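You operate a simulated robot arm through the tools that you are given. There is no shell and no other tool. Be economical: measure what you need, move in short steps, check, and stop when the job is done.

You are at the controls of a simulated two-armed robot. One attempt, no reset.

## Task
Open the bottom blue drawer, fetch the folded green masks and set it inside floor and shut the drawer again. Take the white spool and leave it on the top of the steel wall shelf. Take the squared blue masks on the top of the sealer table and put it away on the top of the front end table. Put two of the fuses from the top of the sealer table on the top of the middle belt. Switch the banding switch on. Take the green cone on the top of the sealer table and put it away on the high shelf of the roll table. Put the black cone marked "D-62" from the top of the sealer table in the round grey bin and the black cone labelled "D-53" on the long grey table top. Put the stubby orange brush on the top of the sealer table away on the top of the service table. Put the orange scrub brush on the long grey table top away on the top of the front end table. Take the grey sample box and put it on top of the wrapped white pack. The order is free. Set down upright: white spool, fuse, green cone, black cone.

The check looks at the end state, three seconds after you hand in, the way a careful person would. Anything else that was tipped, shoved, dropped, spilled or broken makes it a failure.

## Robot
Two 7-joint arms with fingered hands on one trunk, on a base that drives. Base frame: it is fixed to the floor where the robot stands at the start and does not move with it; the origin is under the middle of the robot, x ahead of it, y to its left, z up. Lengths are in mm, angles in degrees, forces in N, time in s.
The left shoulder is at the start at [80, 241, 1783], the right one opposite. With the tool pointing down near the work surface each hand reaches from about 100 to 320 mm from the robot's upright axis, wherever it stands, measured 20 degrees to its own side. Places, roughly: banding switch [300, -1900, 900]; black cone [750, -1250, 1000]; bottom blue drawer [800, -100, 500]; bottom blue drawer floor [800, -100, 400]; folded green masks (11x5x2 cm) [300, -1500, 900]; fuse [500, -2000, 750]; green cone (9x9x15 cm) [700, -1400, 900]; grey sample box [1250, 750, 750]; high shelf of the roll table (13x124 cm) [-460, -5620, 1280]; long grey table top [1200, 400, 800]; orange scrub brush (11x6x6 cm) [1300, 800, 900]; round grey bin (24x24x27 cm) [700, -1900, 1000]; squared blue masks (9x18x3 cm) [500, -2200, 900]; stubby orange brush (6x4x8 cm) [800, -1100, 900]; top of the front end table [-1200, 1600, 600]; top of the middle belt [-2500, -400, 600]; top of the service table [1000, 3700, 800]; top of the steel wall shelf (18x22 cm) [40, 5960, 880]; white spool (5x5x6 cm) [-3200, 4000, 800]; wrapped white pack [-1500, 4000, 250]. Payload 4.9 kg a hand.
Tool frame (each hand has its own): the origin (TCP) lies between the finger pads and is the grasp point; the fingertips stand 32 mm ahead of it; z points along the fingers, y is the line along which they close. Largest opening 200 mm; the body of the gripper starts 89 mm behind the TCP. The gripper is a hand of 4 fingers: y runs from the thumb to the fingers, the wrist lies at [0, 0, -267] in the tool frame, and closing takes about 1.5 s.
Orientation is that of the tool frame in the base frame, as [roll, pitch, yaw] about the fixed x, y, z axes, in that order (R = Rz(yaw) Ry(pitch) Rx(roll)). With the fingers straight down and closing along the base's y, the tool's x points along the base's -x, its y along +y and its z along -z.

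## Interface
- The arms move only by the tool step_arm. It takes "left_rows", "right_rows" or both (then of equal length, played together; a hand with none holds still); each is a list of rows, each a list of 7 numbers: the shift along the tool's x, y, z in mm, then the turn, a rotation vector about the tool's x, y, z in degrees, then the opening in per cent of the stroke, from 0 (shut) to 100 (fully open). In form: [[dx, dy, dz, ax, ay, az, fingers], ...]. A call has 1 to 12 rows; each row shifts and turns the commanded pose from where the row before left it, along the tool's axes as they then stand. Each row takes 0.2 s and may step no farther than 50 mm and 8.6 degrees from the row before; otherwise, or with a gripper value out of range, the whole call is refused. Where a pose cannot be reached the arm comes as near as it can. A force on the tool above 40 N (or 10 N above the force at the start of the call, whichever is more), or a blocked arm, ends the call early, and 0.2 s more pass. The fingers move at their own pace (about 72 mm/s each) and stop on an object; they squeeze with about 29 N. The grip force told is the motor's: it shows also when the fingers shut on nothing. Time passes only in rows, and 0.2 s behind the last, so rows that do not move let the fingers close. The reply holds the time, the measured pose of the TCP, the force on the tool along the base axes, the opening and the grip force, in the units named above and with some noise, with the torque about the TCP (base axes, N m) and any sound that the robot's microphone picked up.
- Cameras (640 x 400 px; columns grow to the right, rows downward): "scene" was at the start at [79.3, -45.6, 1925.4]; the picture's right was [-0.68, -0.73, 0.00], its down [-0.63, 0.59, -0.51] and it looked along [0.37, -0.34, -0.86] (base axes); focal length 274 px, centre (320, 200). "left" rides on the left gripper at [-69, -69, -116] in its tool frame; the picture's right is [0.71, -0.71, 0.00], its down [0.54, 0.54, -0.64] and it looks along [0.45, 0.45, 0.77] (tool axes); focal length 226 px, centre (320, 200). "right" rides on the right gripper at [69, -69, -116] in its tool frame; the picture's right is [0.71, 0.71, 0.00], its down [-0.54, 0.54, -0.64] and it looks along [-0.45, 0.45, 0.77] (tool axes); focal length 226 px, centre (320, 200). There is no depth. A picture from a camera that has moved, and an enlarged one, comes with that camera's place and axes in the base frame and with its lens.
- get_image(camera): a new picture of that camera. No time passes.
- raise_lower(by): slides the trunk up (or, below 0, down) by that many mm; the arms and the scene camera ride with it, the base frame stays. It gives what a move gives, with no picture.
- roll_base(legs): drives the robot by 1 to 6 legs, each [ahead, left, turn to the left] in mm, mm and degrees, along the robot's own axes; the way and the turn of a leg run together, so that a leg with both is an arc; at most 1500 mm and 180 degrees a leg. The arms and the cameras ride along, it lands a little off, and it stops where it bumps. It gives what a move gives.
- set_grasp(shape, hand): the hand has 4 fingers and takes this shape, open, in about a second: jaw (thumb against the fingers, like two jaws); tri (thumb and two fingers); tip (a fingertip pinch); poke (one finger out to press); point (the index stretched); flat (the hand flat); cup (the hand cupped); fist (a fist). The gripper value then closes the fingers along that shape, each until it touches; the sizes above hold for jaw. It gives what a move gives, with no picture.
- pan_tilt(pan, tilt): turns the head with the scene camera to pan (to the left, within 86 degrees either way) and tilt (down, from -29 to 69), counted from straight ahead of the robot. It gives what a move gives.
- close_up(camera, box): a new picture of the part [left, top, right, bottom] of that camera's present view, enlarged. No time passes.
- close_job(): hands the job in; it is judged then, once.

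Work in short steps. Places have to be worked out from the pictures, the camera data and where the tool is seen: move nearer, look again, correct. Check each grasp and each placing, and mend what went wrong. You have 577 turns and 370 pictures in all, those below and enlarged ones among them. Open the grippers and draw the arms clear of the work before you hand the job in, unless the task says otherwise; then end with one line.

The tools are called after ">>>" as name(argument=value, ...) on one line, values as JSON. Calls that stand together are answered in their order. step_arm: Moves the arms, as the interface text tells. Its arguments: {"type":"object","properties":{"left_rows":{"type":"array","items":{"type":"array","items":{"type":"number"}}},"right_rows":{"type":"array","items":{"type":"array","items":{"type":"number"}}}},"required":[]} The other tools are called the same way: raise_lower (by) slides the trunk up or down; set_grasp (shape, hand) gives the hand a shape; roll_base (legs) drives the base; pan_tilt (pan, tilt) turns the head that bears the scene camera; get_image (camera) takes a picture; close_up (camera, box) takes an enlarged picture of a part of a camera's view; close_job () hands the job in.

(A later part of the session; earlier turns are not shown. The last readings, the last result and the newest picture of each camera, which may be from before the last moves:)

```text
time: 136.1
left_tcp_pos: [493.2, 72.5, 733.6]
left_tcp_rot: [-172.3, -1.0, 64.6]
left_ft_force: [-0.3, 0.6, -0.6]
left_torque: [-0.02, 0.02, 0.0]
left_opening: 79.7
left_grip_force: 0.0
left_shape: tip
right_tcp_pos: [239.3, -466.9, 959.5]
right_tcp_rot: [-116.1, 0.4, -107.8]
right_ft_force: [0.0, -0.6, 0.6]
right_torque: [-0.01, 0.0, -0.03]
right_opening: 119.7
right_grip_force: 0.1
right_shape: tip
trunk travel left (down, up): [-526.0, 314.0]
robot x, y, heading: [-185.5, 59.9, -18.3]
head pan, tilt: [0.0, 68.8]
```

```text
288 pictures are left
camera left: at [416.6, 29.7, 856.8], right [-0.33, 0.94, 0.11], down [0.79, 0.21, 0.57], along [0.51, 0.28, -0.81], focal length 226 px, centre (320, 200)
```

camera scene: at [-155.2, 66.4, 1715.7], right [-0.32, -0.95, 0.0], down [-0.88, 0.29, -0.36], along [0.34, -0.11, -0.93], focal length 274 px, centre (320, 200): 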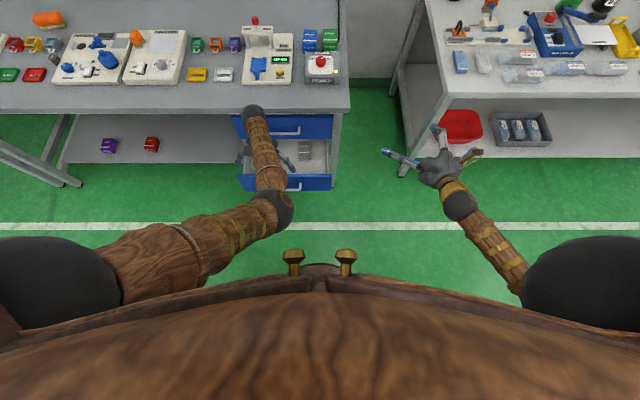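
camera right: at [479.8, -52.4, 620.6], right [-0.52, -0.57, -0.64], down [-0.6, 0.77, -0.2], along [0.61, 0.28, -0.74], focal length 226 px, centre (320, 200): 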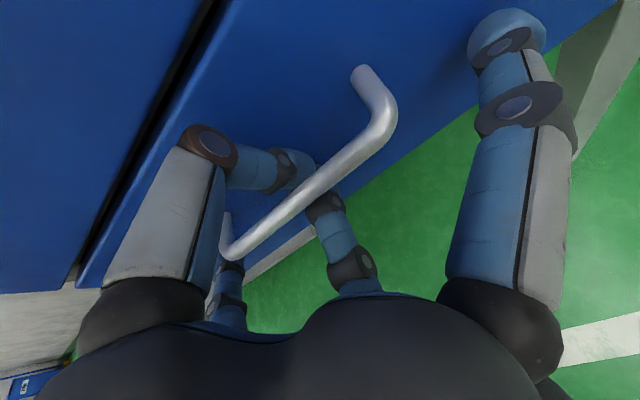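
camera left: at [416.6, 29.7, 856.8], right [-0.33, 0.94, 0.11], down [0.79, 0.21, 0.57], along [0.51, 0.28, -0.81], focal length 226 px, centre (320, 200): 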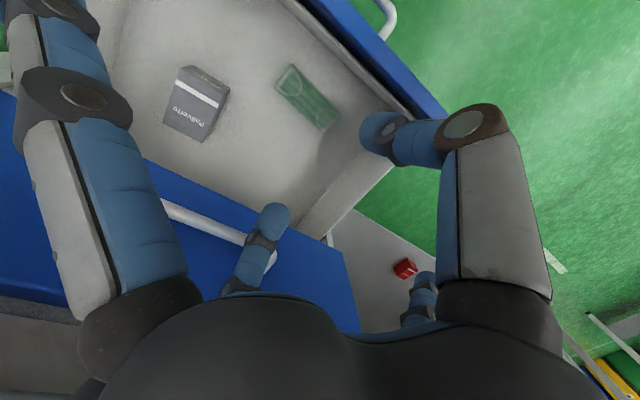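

Masks lie flat in the drawer. I back away and shift left, then set the right hand (closed) to push the drawer shut.

>>> roll_base(legs=[[-320, 0, 0], [0, 290, 0]])

>>> step_arm(right_rows=[[-40, 20, 0, 0, 0, 0, 20], [-40, 20, 0, 0, 0, 0, 0], [-40, 20, 0, 0, 0, 0, 0], [-40, 20, 0, 0, 0, 0, 0], [-40, 20, 0, 0, 0, 0, 0], [-40, 20, 0, 0, 0, 0, 0], [0, 0, 40, 0, 0, 0, 0], [0, 0, 40, 0, 0, 0, 0], [0, 0, 40, 0, 0, 0, 0], [0, 0, 40, 0, 0, 0, 0]])

>>> raise_lower(by=-240)

>>> get_image(camera="scene")

>>> get_image(camera="right")

```text
time: 139.9
left_tcp_pos: [284.0, 430.6, 734.5]
left_tcp_rot: [-172.2, -1.1, 63.4]
left_ft_force: [-0.1, -0.4, -0.4]
left_torque: [0.03, 0.0, 0.02]
left_opening: 79.9
left_grip_force: 0.0
left_shape: tip
right_tcp_pos: [19.2, -101.7, 960.7]
right_tcp_rot: [-116.1, 0.4, -109.2]
right_ft_force: [-0.5, -0.2, -0.8]
right_torque: [0.0, -0.02, 0.02]
right_opening: 119.7
right_grip_force: 0.0
right_shape: tip
trunk travel left (down, up): [-526.0, 314.0]
robot x, y, heading: [-394.5, 427.7, -19.8]
head pan, tilt: [0.0, 68.8]
```

```text
time: 142.1
left_tcp_pos: [285.0, 431.3, 732.1]
left_tcp_rot: [-172.2, -1.0, 63.4]
left_ft_force: [0.7, 0.6, 1.0]
left_torque: [0.01, 0.05, -0.01]
left_opening: 79.8
left_grip_force: 0.0
left_shape: tip
right_tcp_pos: [184.4, 94.1, 780.2]
right_tcp_rot: [-116.2, 0.2, -109.2]
right_ft_force: [-1.0, 0.1, 0.0]
right_torque: [0.0, -0.01, 0.01]
right_opening: 0.1
right_grip_force: 29.1
right_shape: tip
trunk travel left (down, up): [-526.0, 314.0]
robot x, y, heading: [-396.2, 432.7, -19.5]
head pan, tilt: [0.0, 68.8]
```

```text
time: 144.6
left_tcp_pos: [285.2, 431.2, 492.4]
left_tcp_rot: [-172.3, -1.1, 63.5]
left_ft_force: [0.6, 0.2, -1.3]
left_torque: [-0.01, -0.01, -0.01]
left_opening: 79.9
left_grip_force: 0.1
left_shape: tip
right_tcp_pos: [183.5, 93.5, 541.7]
right_tcp_rot: [-116.1, 0.3, -109.1]
right_ft_force: [-0.5, 0.0, 0.4]
right_torque: [0.01, -0.02, 0.01]
right_opening: 0.1
right_grip_force: 29.5
right_shape: tip
trunk travel left (down, up): [-286.0, 554.0]
robot x, y, heading: [-394.7, 432.9, -19.5]
head pan, tilt: [0.0, 68.8]
```

```text
287 pictures are left
camera scene: at [-313.7, 401.7, 1510.7], right [-0.34, -0.94, 0.0], down [-0.88, 0.31, -0.36], along [0.34, -0.12, -0.93], focal length 274 px, centre (320, 200)
```

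scene: 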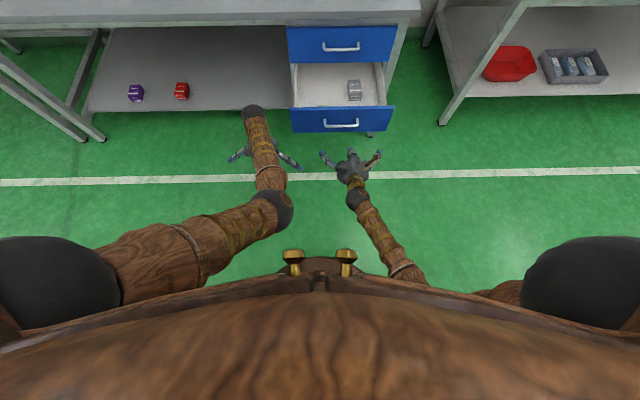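

```text
286 pictures are left
camera right: at [90.3, 51.9, 655.9], right [-0.53, -0.56, -0.64], down [-0.59, 0.78, -0.2], along [0.61, 0.27, -0.74], focal length 226 px, centre (320, 200)
```

right: 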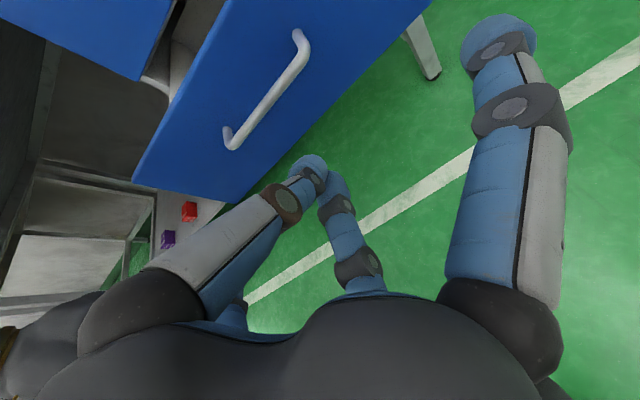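

I raise 25 so the fingertips meet the panel above the handle, then drive forward to contact.

>>> raise_lower(by=25)

>>> roll_base(legs=[[200, 0, 0]])

>>> get_image(camera="right")

>>> get_image(camera="scene")

```text
time: 145.3
left_tcp_pos: [285.3, 431.7, 517.9]
left_tcp_rot: [-172.2, -1.0, 63.5]
left_ft_force: [-0.8, 0.8, -0.4]
left_torque: [-0.01, 0.0, -0.01]
left_opening: 79.6
left_grip_force: 0.0
left_shape: tip
right_tcp_pos: [183.9, 92.8, 566.5]
right_tcp_rot: [-116.2, 0.4, -109.2]
right_ft_force: [-0.1, 0.4, -0.1]
right_torque: [-0.02, 0.01, 0.0]
right_opening: 0.0
right_grip_force: 29.5
right_shape: tip
trunk travel left (down, up): [-311.0, 529.0]
robot x, y, heading: [-392.3, 428.2, -19.8]
head pan, tilt: [0.0, 68.8]
```

```text
time: 146.9
left_tcp_pos: [478.2, 360.2, 519.1]
left_tcp_rot: [-172.2, -1.0, 63.2]
left_ft_force: [-0.1, 0.2, -0.3]
left_torque: [-0.01, -0.03, 0.02]
left_opening: 79.7
left_grip_force: 0.0
left_shape: tip
right_tcp_pos: [375.1, 22.2, 566.1]
right_tcp_rot: [-116.1, 0.3, -109.4]
right_ft_force: [0.1, 0.1, 0.1]
right_torque: [0.01, 0.0, 0.02]
right_opening: 0.3
right_grip_force: 28.5
right_shape: tip
trunk travel left (down, up): [-311.0, 529.0]
robot x, y, heading: [-201.2, 359.8, -20.1]
head pan, tilt: [0.0, 68.8]
```

```text
285 pictures are left
camera right: at [282.6, -19.3, 680.4], right [-0.53, -0.56, -0.64], down [-0.59, 0.78, -0.2], along [0.61, 0.27, -0.74], focal length 226 px, centre (320, 200)
```

right: 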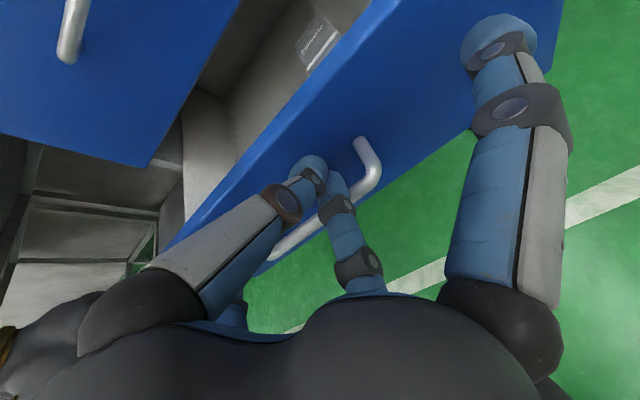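

```text
284 pictures are left
camera scene: at [-119.5, 331.7, 1535.6], right [-0.34, -0.94, 0.0], down [-0.88, 0.32, -0.36], along [0.34, -0.12, -0.93], focal length 274 px, centre (320, 200)
```

scene: 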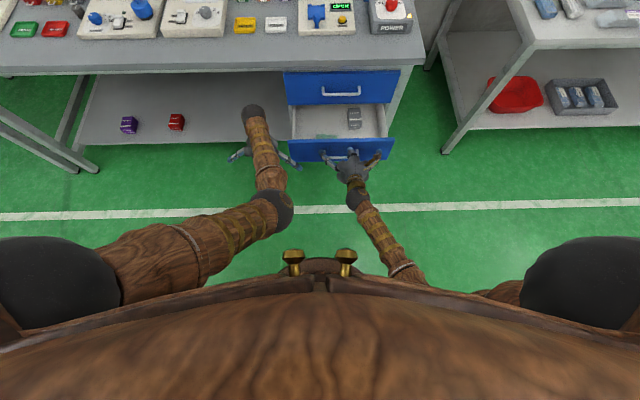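

Before pushing further I retract the left hand ~150 mm so it won't meet the table edge.

>>> step_arm(left_rows=[[15, -40, 0, 0, 0, 0, 40], [15, -40, 0, 0, 0, 0, 40], [15, -40, 0, 0, 0, 0, 40], [15, -40, 0, 0, 0, 0, 40]])

>>> roll_base(legs=[[120, 0, 0]])

>>> get_image(camera="scene")

>>> get_image(camera="right")

```text
time: 147.9
left_tcp_pos: [362.4, 484.8, 545.0]
left_tcp_rot: [-172.3, -1.0, 63.3]
left_ft_force: [0.1, 0.5, -0.7]
left_torque: [0.01, -0.02, 0.01]
left_opening: 79.7
left_grip_force: 0.0
left_shape: tip
right_tcp_pos: [374.6, 22.2, 568.1]
right_tcp_rot: [-116.1, 0.3, -109.4]
right_ft_force: [0.1, 0.6, 0.3]
right_torque: [0.02, 0.03, -0.01]
right_opening: 0.1
right_grip_force: 28.8
right_shape: tip
trunk travel left (down, up): [-311.0, 529.0]
robot x, y, heading: [-198.4, 363.4, -19.6]
head pan, tilt: [0.0, 68.8]
```

```text
time: 149.1
left_tcp_pos: [474.7, 446.6, 544.9]
left_tcp_rot: [-172.2, -1.0, 63.3]
left_ft_force: [0.7, -0.3, 0.2]
left_torque: [0.01, 0.02, 0.01]
left_opening: 79.9
left_grip_force: 0.1
left_shape: tip
right_tcp_pos: [485.9, -17.5, 566.9]
right_tcp_rot: [-116.1, 0.3, -109.3]
right_ft_force: [0.4, 0.3, -0.3]
right_torque: [-0.01, -0.01, -0.01]
right_opening: 0.0
right_grip_force: 28.9
right_shape: tip
trunk travel left (down, up): [-311.0, 529.0]
robot x, y, heading: [-93.4, 318.0, -19.8]
head pan, tilt: [0.0, 68.8]
```

```text
283 pictures are left
camera scene: at [-9.0, 292.1, 1535.6], right [-0.34, -0.94, 0.0], down [-0.88, 0.32, -0.36], along [0.34, -0.12, -0.93], focal length 274 px, centre (320, 200)
```

scene: 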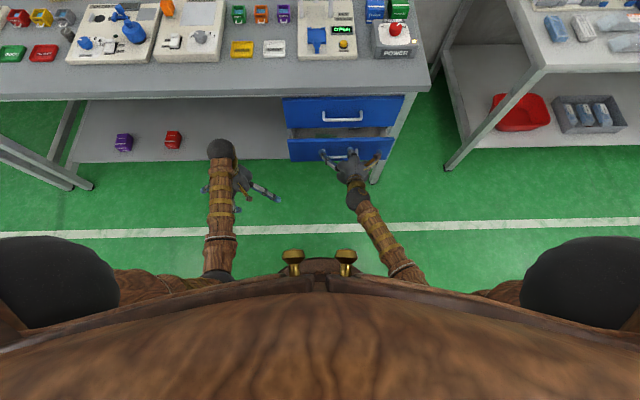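

```text
282 pictures are left
camera right: at [393.7, -58.4, 680.4], right [-0.53, -0.56, -0.64], down [-0.59, 0.78, -0.2], along [0.61, 0.27, -0.74], focal length 226 px, centre (320, 200)
```

right: 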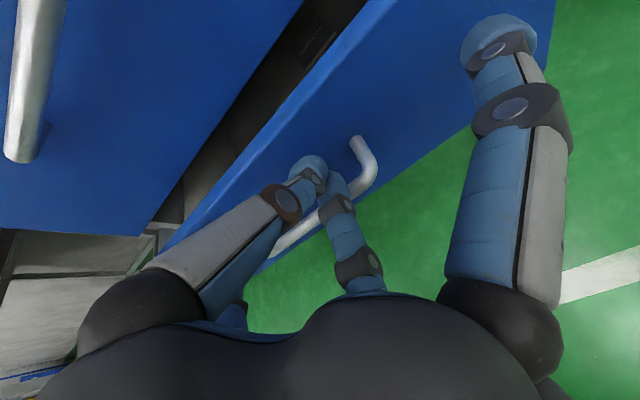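

Nearly there; to keep the hand clear of the upper handle I back 50 mm, lower 50 and push on the bar itself.

>>> roll_base(legs=[[-60, 0, 0]])

>>> raise_lower(by=-45)

>>> roll_base(legs=[[90, 0, 0]])

>>> get_image(camera="scene")

>>> get_image(camera="right")

```text
time: 150.1
left_tcp_pos: [416.0, 467.5, 544.6]
left_tcp_rot: [-172.4, -1.1, 63.5]
left_ft_force: [-0.6, -0.2, 0.0]
left_torque: [0.0, 0.0, -0.01]
left_opening: 79.8
left_grip_force: 0.1
left_shape: tip
right_tcp_pos: [431.0, 4.9, 567.6]
right_tcp_rot: [-116.0, 0.4, -109.2]
right_ft_force: [0.0, 0.2, 1.0]
right_torque: [0.01, -0.02, 0.0]
right_opening: 0.0
right_grip_force: 29.3
right_shape: tip
trunk travel left (down, up): [-311.0, 529.0]
robot x, y, heading: [-146.4, 344.3, -19.6]
head pan, tilt: [0.0, 68.8]
```

```text
time: 151.0
left_tcp_pos: [418.0, 467.1, 498.3]
left_tcp_rot: [-172.3, -1.0, 63.4]
left_ft_force: [0.7, 0.3, 0.0]
left_torque: [-0.02, 0.01, -0.01]
left_opening: 79.8
left_grip_force: 0.0
left_shape: tip
right_tcp_pos: [430.5, 3.7, 521.3]
right_tcp_rot: [-116.2, 0.3, -109.2]
right_ft_force: [0.9, 0.2, 0.4]
right_torque: [0.06, 0.0, 0.01]
right_opening: 0.0
right_grip_force: 30.0
right_shape: tip
trunk travel left (down, up): [-266.0, 574.0]
robot x, y, heading: [-146.7, 341.8, -19.3]
head pan, tilt: [0.0, 68.8]
```

```text
time: 152.1
left_tcp_pos: [503.4, 438.7, 498.5]
left_tcp_rot: [-172.2, -1.0, 63.5]
left_ft_force: [0.1, -0.2, 0.4]
left_torque: [0.0, 0.04, 0.0]
left_opening: 79.9
left_grip_force: 0.1
left_shape: tip
right_tcp_pos: [515.2, -26.2, 522.3]
right_tcp_rot: [-116.0, 0.3, -109.2]
right_ft_force: [-0.7, 0.0, 0.1]
right_torque: [-0.01, -0.02, -0.03]
right_opening: 0.0
right_grip_force: 29.2
right_shape: tip
trunk travel left (down, up): [-266.0, 574.0]
robot x, y, heading: [-64.1, 311.1, -19.5]
head pan, tilt: [0.0, 68.8]
```

```text
281 pictures are left
camera scene: at [19.8, 282.3, 1490.5], right [-0.34, -0.94, 0.0], down [-0.88, 0.31, -0.36], along [0.34, -0.12, -0.93], focal length 274 px, centre (320, 200)
```

scene: 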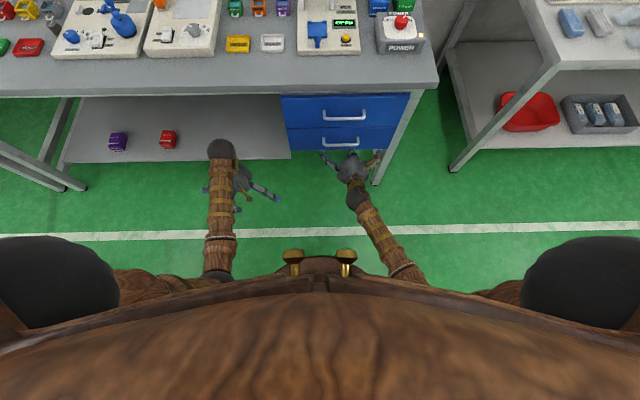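

```text
280 pictures are left
camera right: at [423.0, -67.0, 635.1], right [-0.53, -0.56, -0.64], down [-0.59, 0.78, -0.2], along [0.61, 0.27, -0.74], focal length 226 px, centre (320, 200)
```

right: 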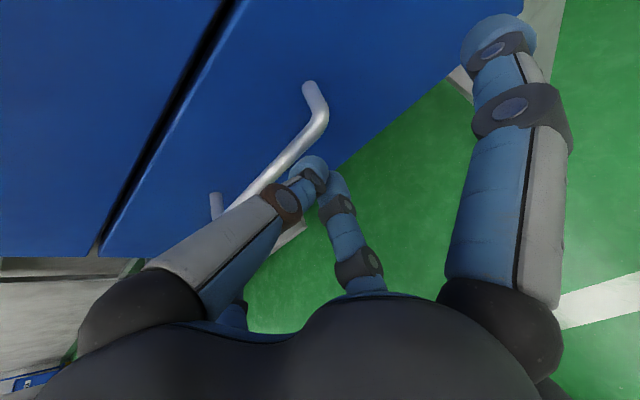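

It looks shut; I press gently a little more with the arm to be sure.

>>> step_arm(right_rows=[[0, -5, 10, 0, 0, 0, 0], [0, -5, 10, 0, 0, 0, 0], [0, -5, 10, 0, 0, 0, 0], [0, -5, 10, 0, 0, 0, 0]])

>>> close_up(camera="scene", box=[260, 70, 440, 190])

```text
time: 152.9
left_tcp_pos: [501.7, 437.6, 498.2]
left_tcp_rot: [-172.3, -1.1, 63.4]
left_ft_force: [0.7, 0.8, -0.6]
left_torque: [0.02, 0.02, -0.02]
left_opening: 79.8
left_grip_force: 0.1
left_shape: tip
right_tcp_pos: [537.8, -35.0, 514.3]
right_tcp_rot: [-116.8, 0.1, -109.2]
right_ft_force: [-17.8, 6.8, -1.6]
right_torque: [-0.07, -0.24, 0.05]
right_opening: 0.1
right_grip_force: 28.9
right_shape: tip
trunk travel left (down, up): [-266.0, 574.0]
robot x, y, heading: [-61.9, 308.3, -19.5]
head pan, tilt: [0.0, 68.8]
stopped in row 4 (right hand): the force on the tool passed its limit at 56 N (the readings are from after the stop); the commanded pose is now the measured one
```

```text
3.33 times, centred on (350, 130) of scene
camera zoom: at [17.1, 283.3, 1490.7], right [-0.34, -0.94, 0.0], down [-0.88, 0.31, -0.36], along [0.34, -0.12, -0.93], focal length 915 px, centre (220, 433)
```

zoom: 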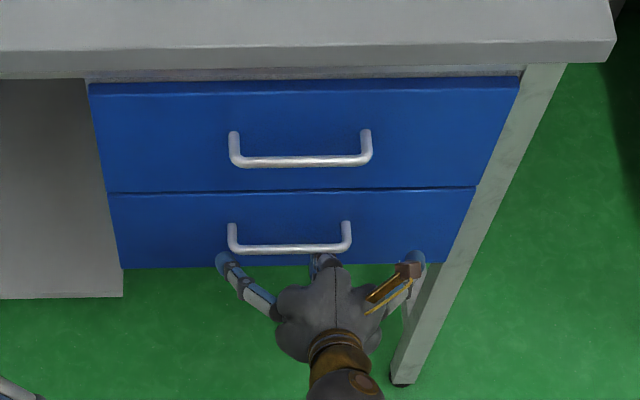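

Drawer shut. I back off, raise the trunk, and bring the right hand back to vertical.

>>> roll_base(legs=[[-300, 0, 0]])

>>> raise_lower(by=350)

>>> step_arm(right_rows=[[20, 0, 0, 0, 0, 8.5, 0], [20, 0, 0, 0, 0, 8.5, 20], [20, 0, 0, 0, 0, 8.5, 40], [20, 0, 0, 0, 0, 8.5, 40], [20, 0, 0, 0, 0, 8.5, 40], [0, 0, 0, 0, 0, 8.5, 40], [0, 0, 0, 0, 0, 8.5, 40], [0, 0, 0, 0, 0, 8.5, 40], [0, 0, 0, 0, 0, 8.5, 40], [0, 0, 0, 0, 0, 8.5, 40], [0, 0, 0, 0, 0, 5, 40]])

>>> step_arm(right_rows=[[0, -20, 0, 0, 8.5, 0, 40], [0, -20, 0, 0, 8.5, 0, 40], [0, -20, 0, 0, 8.5, 0, 40], [0, -20, 0, 0, 8.5, 0, 40], [0, -20, 0, 0, 8.5, 0, 40], [0, -20, 0, 0, 8.5, 0, 40], [0, -20, 0, 0, 8.5, 0, 40], [0, -20, 0, 0, 4.5, 0, 40]])

```text
time: 154.9
left_tcp_pos: [218.4, 541.1, 499.7]
left_tcp_rot: [-172.3, -1.0, 63.8]
left_ft_force: [0.3, 0.4, 0.2]
left_torque: [-0.03, 0.01, 0.01]
left_opening: 79.7
left_grip_force: 0.0
left_shape: tip
right_tcp_pos: [258.6, 67.6, 517.6]
right_tcp_rot: [-116.5, 0.2, -108.9]
right_ft_force: [-0.7, -0.6, 0.1]
right_torque: [-0.01, 0.0, 0.02]
right_opening: 0.0
right_grip_force: 28.9
right_shape: tip
trunk travel left (down, up): [-266.0, 574.0]
robot x, y, heading: [-344.3, 413.1, -19.2]
head pan, tilt: [0.0, 68.8]
```

```text
time: 158.3
left_tcp_pos: [218.9, 540.8, 848.0]
left_tcp_rot: [-172.3, -1.0, 63.8]
left_ft_force: [-0.4, 0.8, 1.4]
left_torque: [-0.03, 0.01, -0.01]
left_opening: 79.6
left_grip_force: 0.1
left_shape: tip
right_tcp_pos: [258.7, 67.8, 867.1]
right_tcp_rot: [-116.6, 0.2, -108.9]
right_ft_force: [-0.5, 0.2, 0.1]
right_torque: [0.02, 0.01, 0.01]
right_opening: 0.0
right_grip_force: 28.8
right_shape: tip
trunk travel left (down, up): [-616.0, 224.0]
robot x, y, heading: [-341.3, 411.3, -19.0]
head pan, tilt: [0.0, 68.8]
```

```text
time: 160.7
left_tcp_pos: [219.3, 540.5, 849.5]
left_tcp_rot: [-172.3, -1.1, 63.8]
left_ft_force: [0.5, -0.1, 0.6]
left_torque: [0.01, -0.02, 0.0]
left_opening: 79.9
left_grip_force: 0.1
left_shape: tip
right_tcp_pos: [217.5, -16.0, 841.4]
right_tcp_rot: [179.7, 63.4, 160.7]
right_ft_force: [0.9, 0.8, -0.4]
right_torque: [0.02, -0.01, -0.02]
right_opening: 79.3
right_grip_force: 0.0
right_shape: tip
trunk travel left (down, up): [-616.0, 224.0]
robot x, y, heading: [-345.0, 412.0, -19.3]
head pan, tilt: [0.0, 68.8]
```

```text
time: 162.5
left_tcp_pos: [219.5, 540.3, 849.0]
left_tcp_rot: [-172.2, -1.1, 63.6]
left_ft_force: [0.3, 0.7, 0.2]
left_torque: [0.0, 0.03, 0.04]
left_opening: 79.8
left_grip_force: 0.1
left_shape: tip
right_tcp_pos: [165.1, -169.5, 843.0]
right_tcp_rot: [180.0, -0.7, 161.1]
right_ft_force: [0.0, -0.2, 0.0]
right_torque: [0.0, 0.0, 0.0]
right_opening: 80.1
right_grip_force: 0.0
right_shape: tip
trunk travel left (down, up): [-616.0, 224.0]
robot x, y, heading: [-346.1, 412.7, -19.3]
head pan, tilt: [0.0, 68.8]
```

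Right is vertical. I raise the trunk, rotate the left hand back (yaw ~161) and set both to jaw.

>>> raise_lower(by=200)

>>> step_arm(left_rows=[[0, 0, 0, -4, 0, -7, 40], [0, 0, 0, -4, 0, -7, 40], [0, 0, 0, 0, 0, -8.5, 40], [0, 0, 0, 0, 0, -8.5, 40], [0, 0, 0, 0, 0, -8.5, 40], [0, 0, 0, 0, 0, -8.5, 40], [0, 0, 0, 0, 0, -8.5, 40], [0, 0, 0, 0, 0, -8.5, 40], [0, 0, 0, 0, 0, -8.5, 40], [0, 0, 0, 0, 0, -8.5, 40], [0, 0, 0, 0, 0, -8.5, 40], [0, 0, 0, 0, 0, -6.5, 40]])

>>> set_grasp(hand="left", shape="jaw")

>>> set_grasp(hand="right", shape="jaw")

>>> roll_base(legs=[[0, -1160, 0], [450, 0, 0]])

>>> pan_tilt(pan=0, tilt=55)

>>> get_image(camera="scene")

```text
time: 164.7
left_tcp_pos: [218.7, 540.5, 1048.7]
left_tcp_rot: [-172.3, -0.9, 63.8]
left_ft_force: [-0.2, -0.3, 0.0]
left_torque: [-0.01, 0.04, 0.0]
left_opening: 79.7
left_grip_force: 0.0
left_shape: tip
right_tcp_pos: [166.1, -168.0, 1043.3]
right_tcp_rot: [179.9, -0.5, 161.1]
right_ft_force: [-0.4, -0.1, 0.3]
right_torque: [-0.02, 0.0, 0.0]
right_opening: 80.0
right_grip_force: 0.0
right_shape: tip
trunk travel left (down, up): [-816.0, 24.0]
robot x, y, heading: [-344.3, 413.5, -19.3]
head pan, tilt: [0.0, 68.8]
```

```text
time: 167.3
left_tcp_pos: [218.6, 540.5, 1049.7]
left_tcp_rot: [178.0, 0.5, 160.8]
left_ft_force: [0.1, 0.7, -0.2]
left_torque: [0.02, -0.01, 0.0]
left_opening: 79.6
left_grip_force: 0.1
left_shape: tip
right_tcp_pos: [165.2, -167.5, 1042.9]
right_tcp_rot: [179.9, -0.7, 161.1]
right_ft_force: [0.8, -0.1, -0.5]
right_torque: [0.0, 0.0, 0.0]
right_opening: 80.0
right_grip_force: 0.0
right_shape: tip
trunk travel left (down, up): [-816.0, 24.0]
robot x, y, heading: [-350.6, 408.9, -19.2]
head pan, tilt: [0.0, 68.8]
```

```text
time: 168.2
left_tcp_pos: [218.8, 540.9, 1048.8]
left_tcp_rot: [178.0, 0.4, 160.7]
left_ft_force: [-0.8, 0.3, 1.0]
left_torque: [-0.03, 0.01, 0.04]
left_opening: 200.0
left_grip_force: 0.1
left_shape: jaw
right_tcp_pos: [165.3, -168.0, 1043.1]
right_tcp_rot: [179.9, -0.6, 161.1]
right_ft_force: [0.1, 0.2, -1.0]
right_torque: [0.0, 0.01, 0.02]
right_opening: 79.9
right_grip_force: 0.0
right_shape: tip
trunk travel left (down, up): [-816.0, 24.0]
robot x, y, heading: [-346.4, 409.6, -19.4]
head pan, tilt: [0.0, 68.8]
```

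```text
time: 169.1
left_tcp_pos: [218.5, 540.8, 1049.8]
left_tcp_rot: [178.0, 0.5, 160.7]
left_ft_force: [0.5, -0.3, 0.7]
left_torque: [0.0, 0.02, 0.0]
left_opening: 199.9
left_grip_force: 0.0
left_shape: jaw
right_tcp_pos: [164.5, -167.0, 1042.2]
right_tcp_rot: [179.9, -0.6, 161.1]
right_ft_force: [0.2, -0.9, -0.9]
right_torque: [-0.01, 0.03, 0.0]
right_opening: 199.6
right_grip_force: 0.1
right_shape: jaw
trunk travel left (down, up): [-816.0, 24.0]
robot x, y, heading: [-347.1, 408.0, -19.2]
head pan, tilt: [0.0, 68.8]
```

```text
time: 177.3
left_tcp_pos: [243.5, -719.5, 1050.1]
left_tcp_rot: [178.0, 0.6, 158.4]
left_ft_force: [-0.7, -0.5, 0.2]
left_torque: [0.02, -0.04, -0.02]
left_opening: 199.9
left_grip_force: 0.0
left_shape: jaw
right_tcp_pos: [163.8, -1424.1, 1044.9]
right_tcp_rot: [180.0, -0.5, 158.8]
right_ft_force: [0.0, 0.7, 1.3]
right_torque: [-0.02, -0.04, 0.04]
right_opening: 199.9
right_grip_force: 0.0
right_shape: jaw
trunk travel left (down, up): [-816.0, 24.0]
robot x, y, heading: [-324.2, -824.3, -21.6]
head pan, tilt: [0.0, 68.8]
```

```text
time: 178.0
left_tcp_pos: [246.2, -719.5, 1050.2]
left_tcp_rot: [177.9, 0.4, 158.5]
left_ft_force: [-0.3, -0.5, 0.0]
left_torque: [0.0, 0.01, -0.01]
left_opening: 199.9
left_grip_force: 0.0
left_shape: jaw
right_tcp_pos: [164.2, -1426.2, 1042.7]
right_tcp_rot: [179.9, -0.7, 158.9]
right_ft_force: [-0.4, -0.3, 0.4]
right_torque: [0.04, 0.04, 0.01]
right_opening: 200.1
right_grip_force: 0.1
right_shape: jaw
trunk travel left (down, up): [-816.0, 24.0]
robot x, y, heading: [-320.3, -826.4, -21.7]
head pan, tilt: [0.0, 55.0]
```

```text
278 pictures are left
camera scene: at [-228.0, -864.5, 2056.0], right [-0.37, -0.93, 0.0], down [-0.76, 0.3, -0.57], along [0.53, -0.21, -0.82], focal length 274 px, centre (320, 200)
```

scene: 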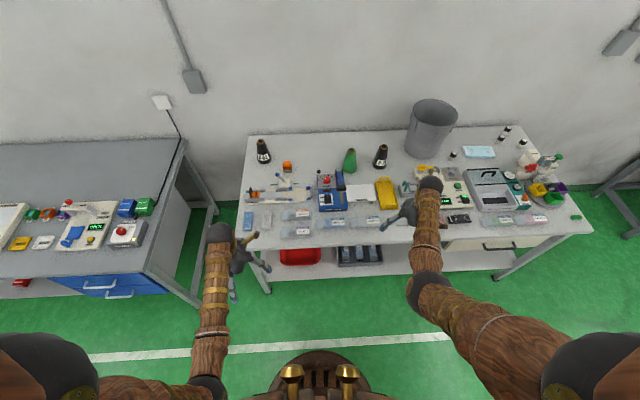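

I enlarge to locate D-53 and the stubby brush precisely.

>>> close_up(camera="scene", box=[230, 125, 390, 225])

```text
4.00 times, centred on (310, 175) of scene
camera zoom: at [-228.0, -864.5, 2056.0], right [-0.37, -0.93, 0.0], down [-0.76, 0.3, -0.57], along [0.53, -0.21, -0.82], focal length 1098 px, centre (360, 300)
```

zoom: 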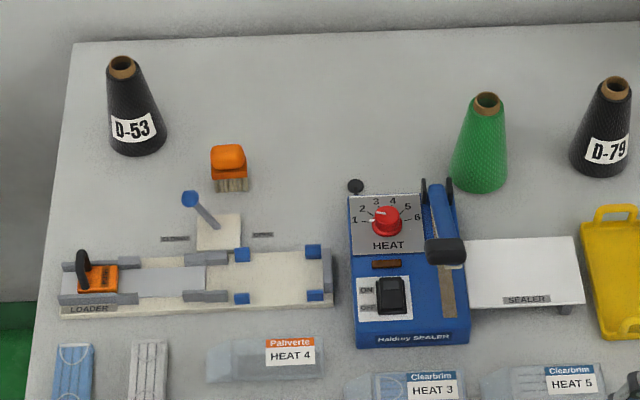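

I back off 400 mm, square up, lower the trunk in two stages while re-posing both arms high and extended for the approach.

>>> roll_base(legs=[[-400, 0, 3.4]])

>>> raise_lower(by=-200)

>>> step_arm(left_rows=[[-35, -5, -15, 2, 0.5, 0, 60], [-35, -5, -20, 0, 0, 0, 60], [-35, -5, -25, 0, 0, 0, 60], [-35, -5, -25, 0, 0, 0, 60], [-35, -5, -25, 0, 0, 0, 60], [-35, -5, -30, 0, 0, 0, 60], [-35, -5, -30, 0, 0, 0, 60], [-35, -5, -30, 0, 0, 0, 60]], right_rows=[[19, -33, -25, 0, 0, 0, 60], [19, -33, -25, 0, 0, 0, 60], [19, -33, -25, 0, 0, 0, 60], [19, -33, -25, 0, 0, 0, 60], [19, -33, -25, 0, 0, 0, 60], [19, -33, -25, 0, 0, 0, 60], [19, -33, -25, 0, 0, 0, 60], [19, -33, -25, 0, 0, 0, 60]])

>>> raise_lower(by=-200)

```text
time: 180.5
left_tcp_pos: [-133.5, -553.1, 1047.5]
left_tcp_rot: [178.0, 0.3, 161.7]
left_ft_force: [0.3, -0.7, -0.4]
left_torque: [0.02, 0.06, 0.01]
left_opening: 200.0
left_grip_force: 0.1
left_shape: jaw
right_tcp_pos: [-175.4, -1260.8, 1040.5]
right_tcp_rot: [179.8, -0.8, 162.1]
right_ft_force: [0.1, -0.1, 0.3]
right_torque: [0.02, 0.01, -0.01]
right_opening: 199.9
right_grip_force: 0.0
right_shape: jaw
trunk travel left (down, up): [-816.0, 24.0]
robot x, y, heading: [-697.0, -686.7, -18.5]
head pan, tilt: [0.0, 55.0]
```

```text
time: 182.7
left_tcp_pos: [-136.8, -552.6, 850.2]
left_tcp_rot: [178.0, 0.4, 161.7]
left_ft_force: [0.3, 0.3, 0.1]
left_torque: [0.02, 0.01, 0.01]
left_opening: 200.3
left_grip_force: 0.2
left_shape: jaw
right_tcp_pos: [-177.8, -1260.6, 842.2]
right_tcp_rot: [179.9, -0.5, 162.1]
right_ft_force: [0.4, -0.2, -0.4]
right_torque: [0.0, 0.02, -0.01]
right_opening: 200.2
right_grip_force: 0.1
right_shape: jaw
trunk travel left (down, up): [-616.0, 224.0]
robot x, y, heading: [-697.4, -687.8, -18.4]
head pan, tilt: [0.0, 55.0]
```

```text
time: 184.5
left_tcp_pos: [118.7, -677.7, 1046.8]
left_tcp_rot: [-180.0, -0.2, 161.7]
left_ft_force: [0.3, -0.6, 0.2]
left_torque: [-0.03, 0.01, -0.01]
left_opening: 120.6
left_grip_force: 0.1
left_shape: jaw
right_tcp_pos: [-403.2, -1468.6, 1042.8]
right_tcp_rot: [179.8, -0.6, 162.1]
right_ft_force: [0.7, 0.0, -0.3]
right_torque: [0.02, 0.0, -0.02]
right_opening: 120.6
right_grip_force: 0.1
right_shape: jaw
trunk travel left (down, up): [-616.0, 224.0]
robot x, y, heading: [-697.0, -696.5, -18.1]
head pan, tilt: [0.0, 55.0]
```

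```text
time: 186.7
left_tcp_pos: [118.0, -677.0, 847.3]
left_tcp_rot: [180.0, -0.1, 161.6]
left_ft_force: [-0.6, 0.2, -0.8]
left_torque: [-0.02, 0.0, -0.01]
left_opening: 120.6
left_grip_force: 0.0
left_shape: jaw
right_tcp_pos: [-402.5, -1466.5, 844.4]
right_tcp_rot: [179.9, -0.6, 162.2]
right_ft_force: [0.4, -0.3, -0.4]
right_torque: [-0.01, 0.01, -0.03]
right_opening: 120.5
right_grip_force: 0.1
right_shape: jaw
trunk travel left (down, up): [-416.0, 424.0]
robot x, y, heading: [-697.2, -688.0, -18.1]
head pan, tilt: [0.0, 55.0]
```

Now lift both hands 205 mm to ~1050.

>>> step_arm(left_rows=[[0, 0, -41, 0, 0, 0, 60], [0, 0, -41, 0, 0, 0, 60], [0, 0, -41, 0, 0, 0, 60], [0, 0, -41, 0, 0, 0, 60], [0, 0, -41, 0, 0, 0, 60]], right_rows=[[0, 0, -41, 0, 0, 0, 60], [0, 0, -41, 0, 0, 0, 60], [0, 0, -41, 0, 0, 0, 60], [0, 0, -41, 0, 0, 0, 60], [0, 0, -41, 0, 0, 0, 60]])

```text
time: 187.9
left_tcp_pos: [115.1, -675.7, 1050.9]
left_tcp_rot: [180.0, -0.1, 161.7]
left_ft_force: [0.7, 0.7, 0.0]
left_torque: [-0.01, -0.01, 0.01]
left_opening: 120.4
left_grip_force: 0.1
left_shape: jaw
right_tcp_pos: [-385.9, -1469.8, 1042.5]
right_tcp_rot: [180.0, -0.7, 161.7]
right_ft_force: [-0.1, 0.4, 0.2]
right_torque: [-0.01, -0.06, 0.01]
right_opening: 120.2
right_grip_force: 0.1
right_shape: jaw
right hand out of reach, approached as far as the arm can: row 1, 5
trunk travel left (down, up): [-416.0, 424.0]
robot x, y, heading: [-697.7, -689.6, -18.4]
head pan, tilt: [0.0, 55.0]
```

Ready pose reached. I drive 780 mm ahead so the left hand comes near D-53, then check with the wrist camera.

>>> roll_base(legs=[[780, -20, 0]])

>>> get_image(camera="left")

>>> get_image(camera="scene")

```text
time: 192.1
left_tcp_pos: [865.0, -950.7, 1052.2]
left_tcp_rot: [-179.9, -0.1, 161.3]
left_ft_force: [-0.8, 0.0, 0.1]
left_torque: [0.01, -0.01, 0.0]
left_opening: 120.5
left_grip_force: 0.1
left_shape: jaw
right_tcp_pos: [359.6, -1742.6, 1042.6]
right_tcp_rot: [-180.0, -0.8, 161.6]
right_ft_force: [0.1, 0.5, -0.1]
right_torque: [-0.03, 0.0, 0.01]
right_opening: 120.3
right_grip_force: 0.1
right_shape: jaw
trunk travel left (down, up): [-416.0, 424.0]
robot x, y, heading: [52.0, -965.4, -18.6]
head pan, tilt: [0.0, 55.0]
```

```text
276 pictures are left
camera left: at [909.7, -1039.3, 1168.1], right [-0.9, -0.45, 0.0], down [-0.34, 0.69, 0.64], along [-0.29, 0.58, -0.77], focal length 226 px, centre (320, 200)
```

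left: 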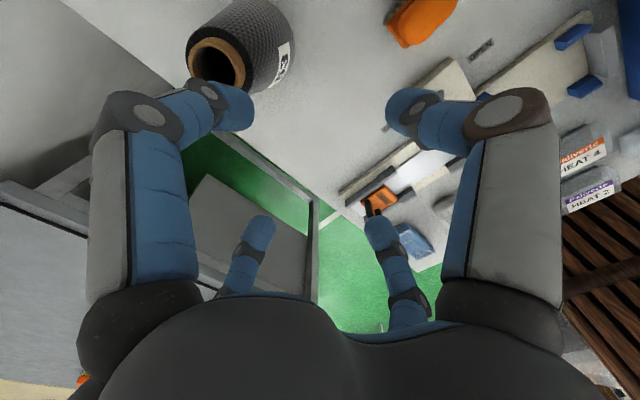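

```text
275 pictures are left
camera scene: at [147.7, -995.3, 1656.1], right [-0.32, -0.95, 0.0], down [-0.78, 0.26, -0.57], along [0.54, -0.18, -0.82], focal length 274 px, centre (320, 200)
```

scene: 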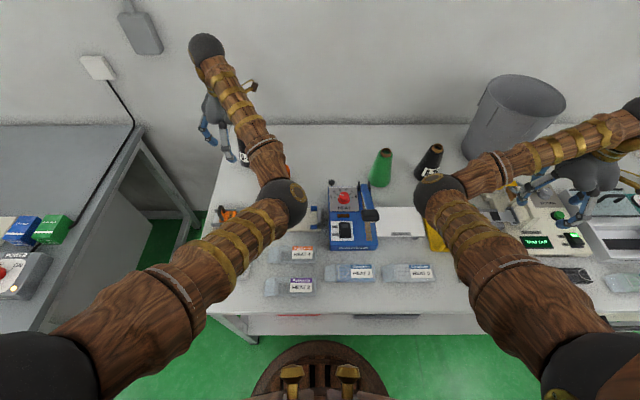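

D-53 top is at ~(958,-981). I move 97 mm forward over it, then descend.

>>> step_arm(left_rows=[[-48, 0, 0, 0, 0, 0, 60], [-49, 1, 0, 0, 0, 0, 60], [0, 0, 25, 0, 0, 0, 60]])

>>> get_image(camera="left")

```text
time: 192.9
left_tcp_pos: [956.7, -983.4, 1026.9]
left_tcp_rot: [180.0, 0.0, 161.6]
left_ft_force: [-0.4, 0.6, 0.6]
left_torque: [-0.02, 0.02, -0.02]
left_opening: 120.2
left_grip_force: 0.2
left_shape: jaw
right_tcp_pos: [360.8, -1743.8, 1042.5]
right_tcp_rot: [-179.9, -0.7, 161.6]
right_ft_force: [-0.5, -0.4, -0.2]
right_torque: [0.0, -0.02, -0.01]
right_opening: 119.8
right_grip_force: 0.0
right_shape: jaw
trunk travel left (down, up): [-416.0, 424.0]
robot x, y, heading: [49.5, -959.7, -18.5]
head pan, tilt: [0.0, 55.0]
```

```text
274 pictures are left
camera left: at [1000.7, -1072.3, 1144.0], right [-0.9, -0.45, 0.0], down [-0.34, 0.69, 0.64], along [-0.29, 0.58, -0.77], focal length 226 px, centre (320, 200)
```

left: 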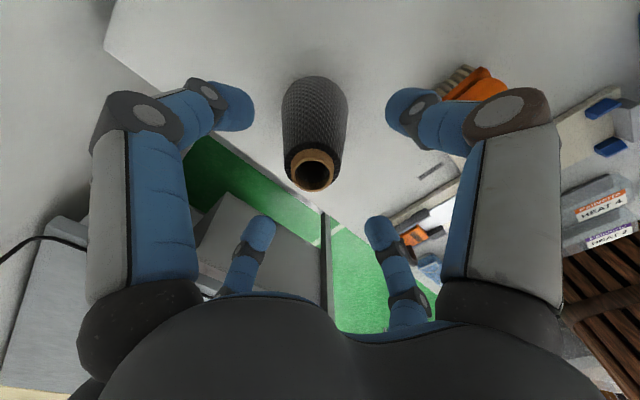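

Small correction and descend to 959, then close.

>>> step_arm(left_rows=[[-4, 3, 34, 0, 0, 0, 60], [0, 0, 34, 0, 0, 0, 60]])

>>> step_arm(left_rows=[[0, 0, 0, 0, 0, 0, 5], [0, 0, 0, 0, 0, 0, 5], [0, 0, 0, 0, 0, 0, 5], [0, 0, 0, 0, 0, 0, 5], [0, 0, 0, 0, 0, 0, 5], [0, 0, 0, 0, 0, 0, 5], [0, 0, 0, 0, 0, 0, 5]])

>>> raise_lower(by=120)

>>> get_image(camera="left")

```text
time: 193.5
left_tcp_pos: [961.5, -982.9, 958.8]
left_tcp_rot: [179.9, -0.1, 161.5]
left_ft_force: [0.1, 0.1, 0.0]
left_torque: [-0.03, 0.05, 0.01]
left_opening: 120.1
left_grip_force: 0.0
left_shape: jaw
right_tcp_pos: [361.1, -1743.7, 1042.7]
right_tcp_rot: [-179.9, -0.8, 161.6]
right_ft_force: [0.0, 0.1, 0.5]
right_torque: [-0.04, 0.04, 0.0]
right_opening: 119.9
right_grip_force: 0.0
right_shape: jaw
trunk travel left (down, up): [-416.0, 424.0]
robot x, y, heading: [50.3, -962.4, -18.4]
head pan, tilt: [0.0, 55.0]
```

```text
time: 195.1
left_tcp_pos: [962.1, -982.7, 959.6]
left_tcp_rot: [180.0, -0.1, 161.3]
left_ft_force: [0.0, -0.6, -0.9]
left_torque: [0.0, 0.05, -0.01]
left_opening: 50.4
left_grip_force: 29.0
left_shape: jaw
right_tcp_pos: [360.1, -1743.2, 1042.5]
right_tcp_rot: [-179.9, -0.7, 161.6]
right_ft_force: [0.0, 0.4, 0.3]
right_torque: [-0.01, 0.0, -0.01]
right_opening: 120.2
right_grip_force: 0.1
right_shape: jaw
trunk travel left (down, up): [-416.0, 424.0]
robot x, y, heading: [52.2, -964.4, -18.6]
head pan, tilt: [0.0, 55.0]
```

```text
time: 196.6
left_tcp_pos: [962.8, -982.7, 1078.8]
left_tcp_rot: [180.0, -0.1, 161.3]
left_ft_force: [-0.2, -0.3, -2.8]
left_torque: [0.03, -0.02, -0.01]
left_opening: 50.2
left_grip_force: 29.2
left_shape: jaw
right_tcp_pos: [361.4, -1742.5, 1163.5]
right_tcp_rot: [-179.9, -0.7, 161.6]
right_ft_force: [0.1, -0.6, 0.7]
right_torque: [-0.01, -0.02, 0.0]
right_opening: 119.9
right_grip_force: 0.1
right_shape: jaw
trunk travel left (down, up): [-536.0, 304.0]
robot x, y, heading: [53.8, -964.9, -18.5]
head pan, tilt: [0.0, 55.0]
```

```text
273 pictures are left
camera left: at [1006.9, -1070.6, 1195.5], right [-0.9, -0.45, 0.0], down [-0.34, 0.69, 0.64], along [-0.29, 0.58, -0.77], focal length 226 px, centre (320, 200)
```

left: 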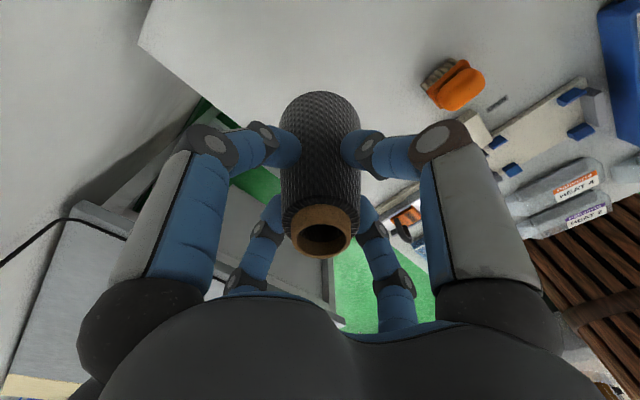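

D-53 secured. I slide the base left 380 mm so the right hand can fetch the stubby brush, and move the right hand toward it.

>>> roll_base(legs=[[0, 380, 0]])

>>> step_arm(right_rows=[[-20, 36, 0, 0, 0.7, 0, 50], [-20, 36, 0, 0, 0, 0, 50], [-20, 36, 0, 0, 0, 0, 50], [-20, 36, 0, 0, 0, 0, 50], [-20, 36, 0, 0, 0, 0, 50], [-20, 36, 0, 0, 0, 0, 50], [-20, 36, 0, 0, 0, 0, 50], [-20, 36, 0, 0, 0, 0, 50], [-20, 36, 0, 0, 0, 0, 50]])

>>> get_image(camera="right")

>>> get_image(camera="scene")

```text
time: 199.0
left_tcp_pos: [1079.3, -621.4, 1080.0]
left_tcp_rot: [179.9, 0.0, 161.9]
left_ft_force: [0.3, -0.5, -2.9]
left_torque: [0.04, -0.02, 0.03]
left_opening: 50.2
left_grip_force: 29.2
left_shape: jaw
right_tcp_pos: [485.6, -1387.1, 1161.5]
right_tcp_rot: [-180.0, -0.7, 162.0]
right_ft_force: [-0.8, -0.3, 0.2]
right_torque: [0.04, -0.01, 0.03]
right_opening: 120.1
right_grip_force: 0.1
right_shape: jaw
trunk travel left (down, up): [-536.0, 304.0]
robot x, y, heading: [166.1, -607.9, -17.7]
head pan, tilt: [0.0, 55.0]
```

```text
time: 201.0
left_tcp_pos: [1079.5, -618.9, 1079.0]
left_tcp_rot: [-179.9, -0.1, 161.9]
left_ft_force: [0.2, 0.3, -3.4]
left_torque: [-0.02, 0.06, -0.01]
left_opening: 50.4
left_grip_force: 29.0
left_shape: jaw
right_tcp_pos: [755.5, -1132.2, 1157.9]
right_tcp_rot: [-179.9, -1.4, 162.0]
right_ft_force: [0.3, -0.4, -0.6]
right_torque: [-0.02, -0.04, 0.01]
right_opening: 100.5
right_grip_force: 0.0
right_shape: jaw
trunk travel left (down, up): [-536.0, 304.0]
robot x, y, heading: [171.9, -610.8, -18.2]
head pan, tilt: [0.0, 55.0]
```

```text
272 pictures are left
camera right: at [670.9, -1176.8, 1276.3], right [-0.45, 0.89, 0.02], down [0.7, 0.34, 0.63], along [0.55, 0.3, -0.78], focal length 226 px, centre (320, 200)
```

right: 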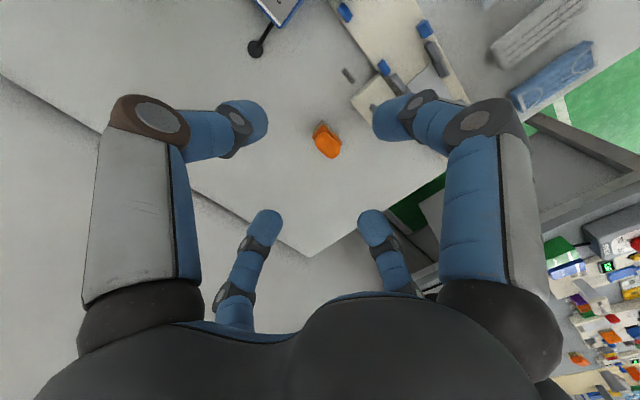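

```text
271 pictures are left
camera scene: at [267.6, -637.9, 1776.0], right [-0.31, -0.95, 0.0], down [-0.78, 0.25, -0.57], along [0.54, -0.18, -0.82], focal length 274 px, centre (320, 200)
```

scene: 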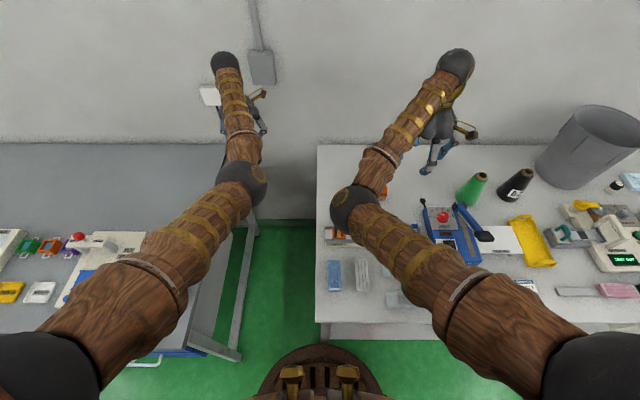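

Brush at ~(807,-1081). I move over it and descend to z≈985 for a check.

>>> step_arm(right_rows=[[-17, 33, 15, 0, -1.4, 0, 50], [-17, 33, 15, 0, 0, 0, 50], [0, 0, 45, 0, 0, 0, 50], [0, 0, 45, 0, 0, 0, 50], [0, 0, 45, 0, 0, 0, 50]])

>>> get_image(camera="right")

```text
time: 202.2
left_tcp_pos: [1080.8, -618.5, 1079.5]
left_tcp_rot: [-180.0, -0.1, 161.9]
left_ft_force: [0.2, 0.2, -3.3]
left_torque: [-0.01, 0.02, -0.02]
left_opening: 50.1
left_grip_force: 29.6
left_shape: jaw
right_tcp_pos: [807.8, -1078.4, 995.0]
right_tcp_rot: [-179.8, 0.0, 162.0]
right_ft_force: [1.0, 0.3, 0.2]
right_torque: [-0.03, 0.02, 0.0]
right_opening: 100.2
right_grip_force: 0.1
right_shape: jaw
trunk travel left (down, up): [-536.0, 304.0]
robot x, y, heading: [164.8, -609.6, -18.3]
head pan, tilt: [0.0, 55.0]
```

```text
270 pictures are left
camera right: at [721.1, -1122.4, 1111.2], right [-0.46, 0.89, 0.0], down [0.68, 0.35, 0.64], along [0.57, 0.29, -0.77], focal length 226 px, centre (320, 200)
```

right: 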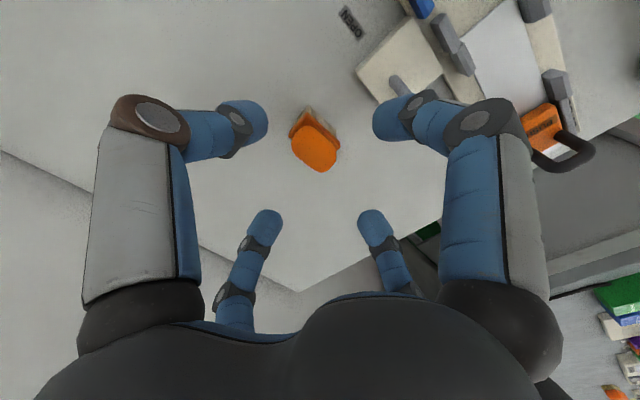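

Small shift forward; narrow the fingers (lever nearby) and descend to 895, then close.

>>> step_arm(right_rows=[[-8, 0, 20, 0, 0, 0, 44], [0, 0, 40, 0, 0, 0, 44], [0, 0, 40, 0, 0, 0, 44]])

>>> get_image(camera="right")

```text
time: 203.0
left_tcp_pos: [1080.7, -619.5, 1079.4]
left_tcp_rot: [180.0, -0.1, 161.9]
left_ft_force: [-0.7, 0.3, -2.1]
left_torque: [0.0, -0.01, 0.01]
left_opening: 50.0
left_grip_force: 29.1
left_shape: jaw
right_tcp_pos: [814.9, -1082.8, 891.9]
right_tcp_rot: [180.0, 0.0, 162.0]
right_ft_force: [0.2, 0.1, -0.3]
right_torque: [-0.02, 0.0, 0.0]
right_opening: 88.3
right_grip_force: 0.2
right_shape: jaw
trunk travel left (down, up): [-536.0, 304.0]
robot x, y, heading: [168.5, -611.0, -18.2]
head pan, tilt: [0.0, 55.0]
```

```text
269 pictures are left
camera right: at [728.4, -1126.6, 1009.0], right [-0.45, 0.89, 0.0], down [0.68, 0.35, 0.64], along [0.57, 0.29, -0.77], focal length 226 px, centre (320, 200)
```

right: 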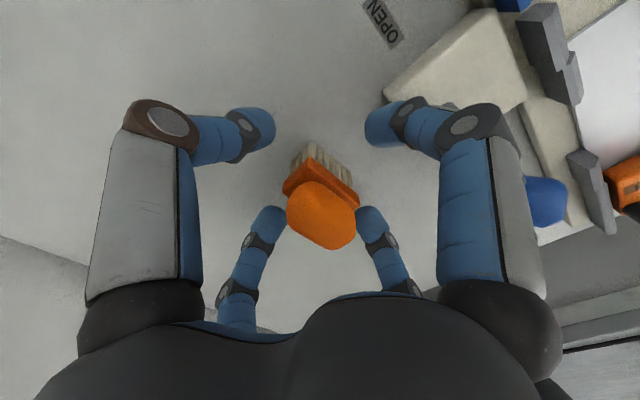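

Well placed. Close the right hand.

>>> step_arm(right_rows=[[0, 0, 0, 0, 0, 0, 5], [0, 0, 0, 0, 0, 0, 5], [0, 0, 0, 0, 0, 0, 5], [0, 0, 0, 0, 0, 0, 5], [0, 0, 0, 0, 0, 0, 5], [0, 0, 0, 0, 0, 0, 5]])

>>> step_arm(right_rows=[[0, 0, -40, 0, 0, 0, 5], [0, 0, -40, 0, 0, 0, 5], [0, 0, -40, 0, 0, 0, 5], [0, 0, -40, 0, 0, 0, 5]])

>>> get_image(camera="right")

```text
time: 204.4
left_tcp_pos: [1080.7, -619.6, 1079.0]
left_tcp_rot: [-179.9, -0.1, 162.0]
left_ft_force: [-0.7, 0.2, -3.0]
left_torque: [0.01, -0.03, 0.0]
left_opening: 50.1
left_grip_force: 29.3
left_shape: jaw
right_tcp_pos: [814.8, -1081.6, 891.7]
right_tcp_rot: [-180.0, 0.0, 161.9]
right_ft_force: [0.5, 0.7, 1.1]
right_torque: [-0.01, -0.04, 0.0]
right_opening: 38.5
right_grip_force: 29.0
right_shape: jaw
trunk travel left (down, up): [-536.0, 304.0]
robot x, y, heading: [171.1, -610.3, -18.0]
head pan, tilt: [0.0, 55.0]
```

```text
time: 205.4
left_tcp_pos: [1079.3, -619.3, 1080.1]
left_tcp_rot: [-180.0, -0.1, 161.8]
left_ft_force: [-0.7, 0.0, -2.8]
left_torque: [0.0, 0.0, -0.01]
left_opening: 50.3
left_grip_force: 28.4
left_shape: jaw
right_tcp_pos: [811.9, -1081.8, 1054.0]
right_tcp_rot: [-179.5, -0.1, 162.5]
right_ft_force: [-0.9, 1.1, -4.4]
right_torque: [0.01, -0.15, -0.03]
right_opening: 38.6
right_grip_force: 29.2
right_shape: jaw
trunk travel left (down, up): [-536.0, 304.0]
robot x, y, heading: [170.5, -604.0, -18.0]
head pan, tilt: [0.0, 55.0]
```

```text
268 pictures are left
camera right: at [726.8, -1126.6, 1171.6], right [-0.46, 0.89, 0.0], down [0.68, 0.36, 0.64], along [0.57, 0.29, -0.77], focal length 226 px, centre (320, 200)
```

right: 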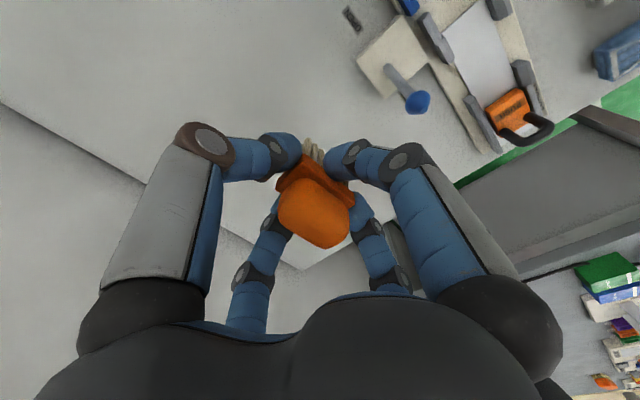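

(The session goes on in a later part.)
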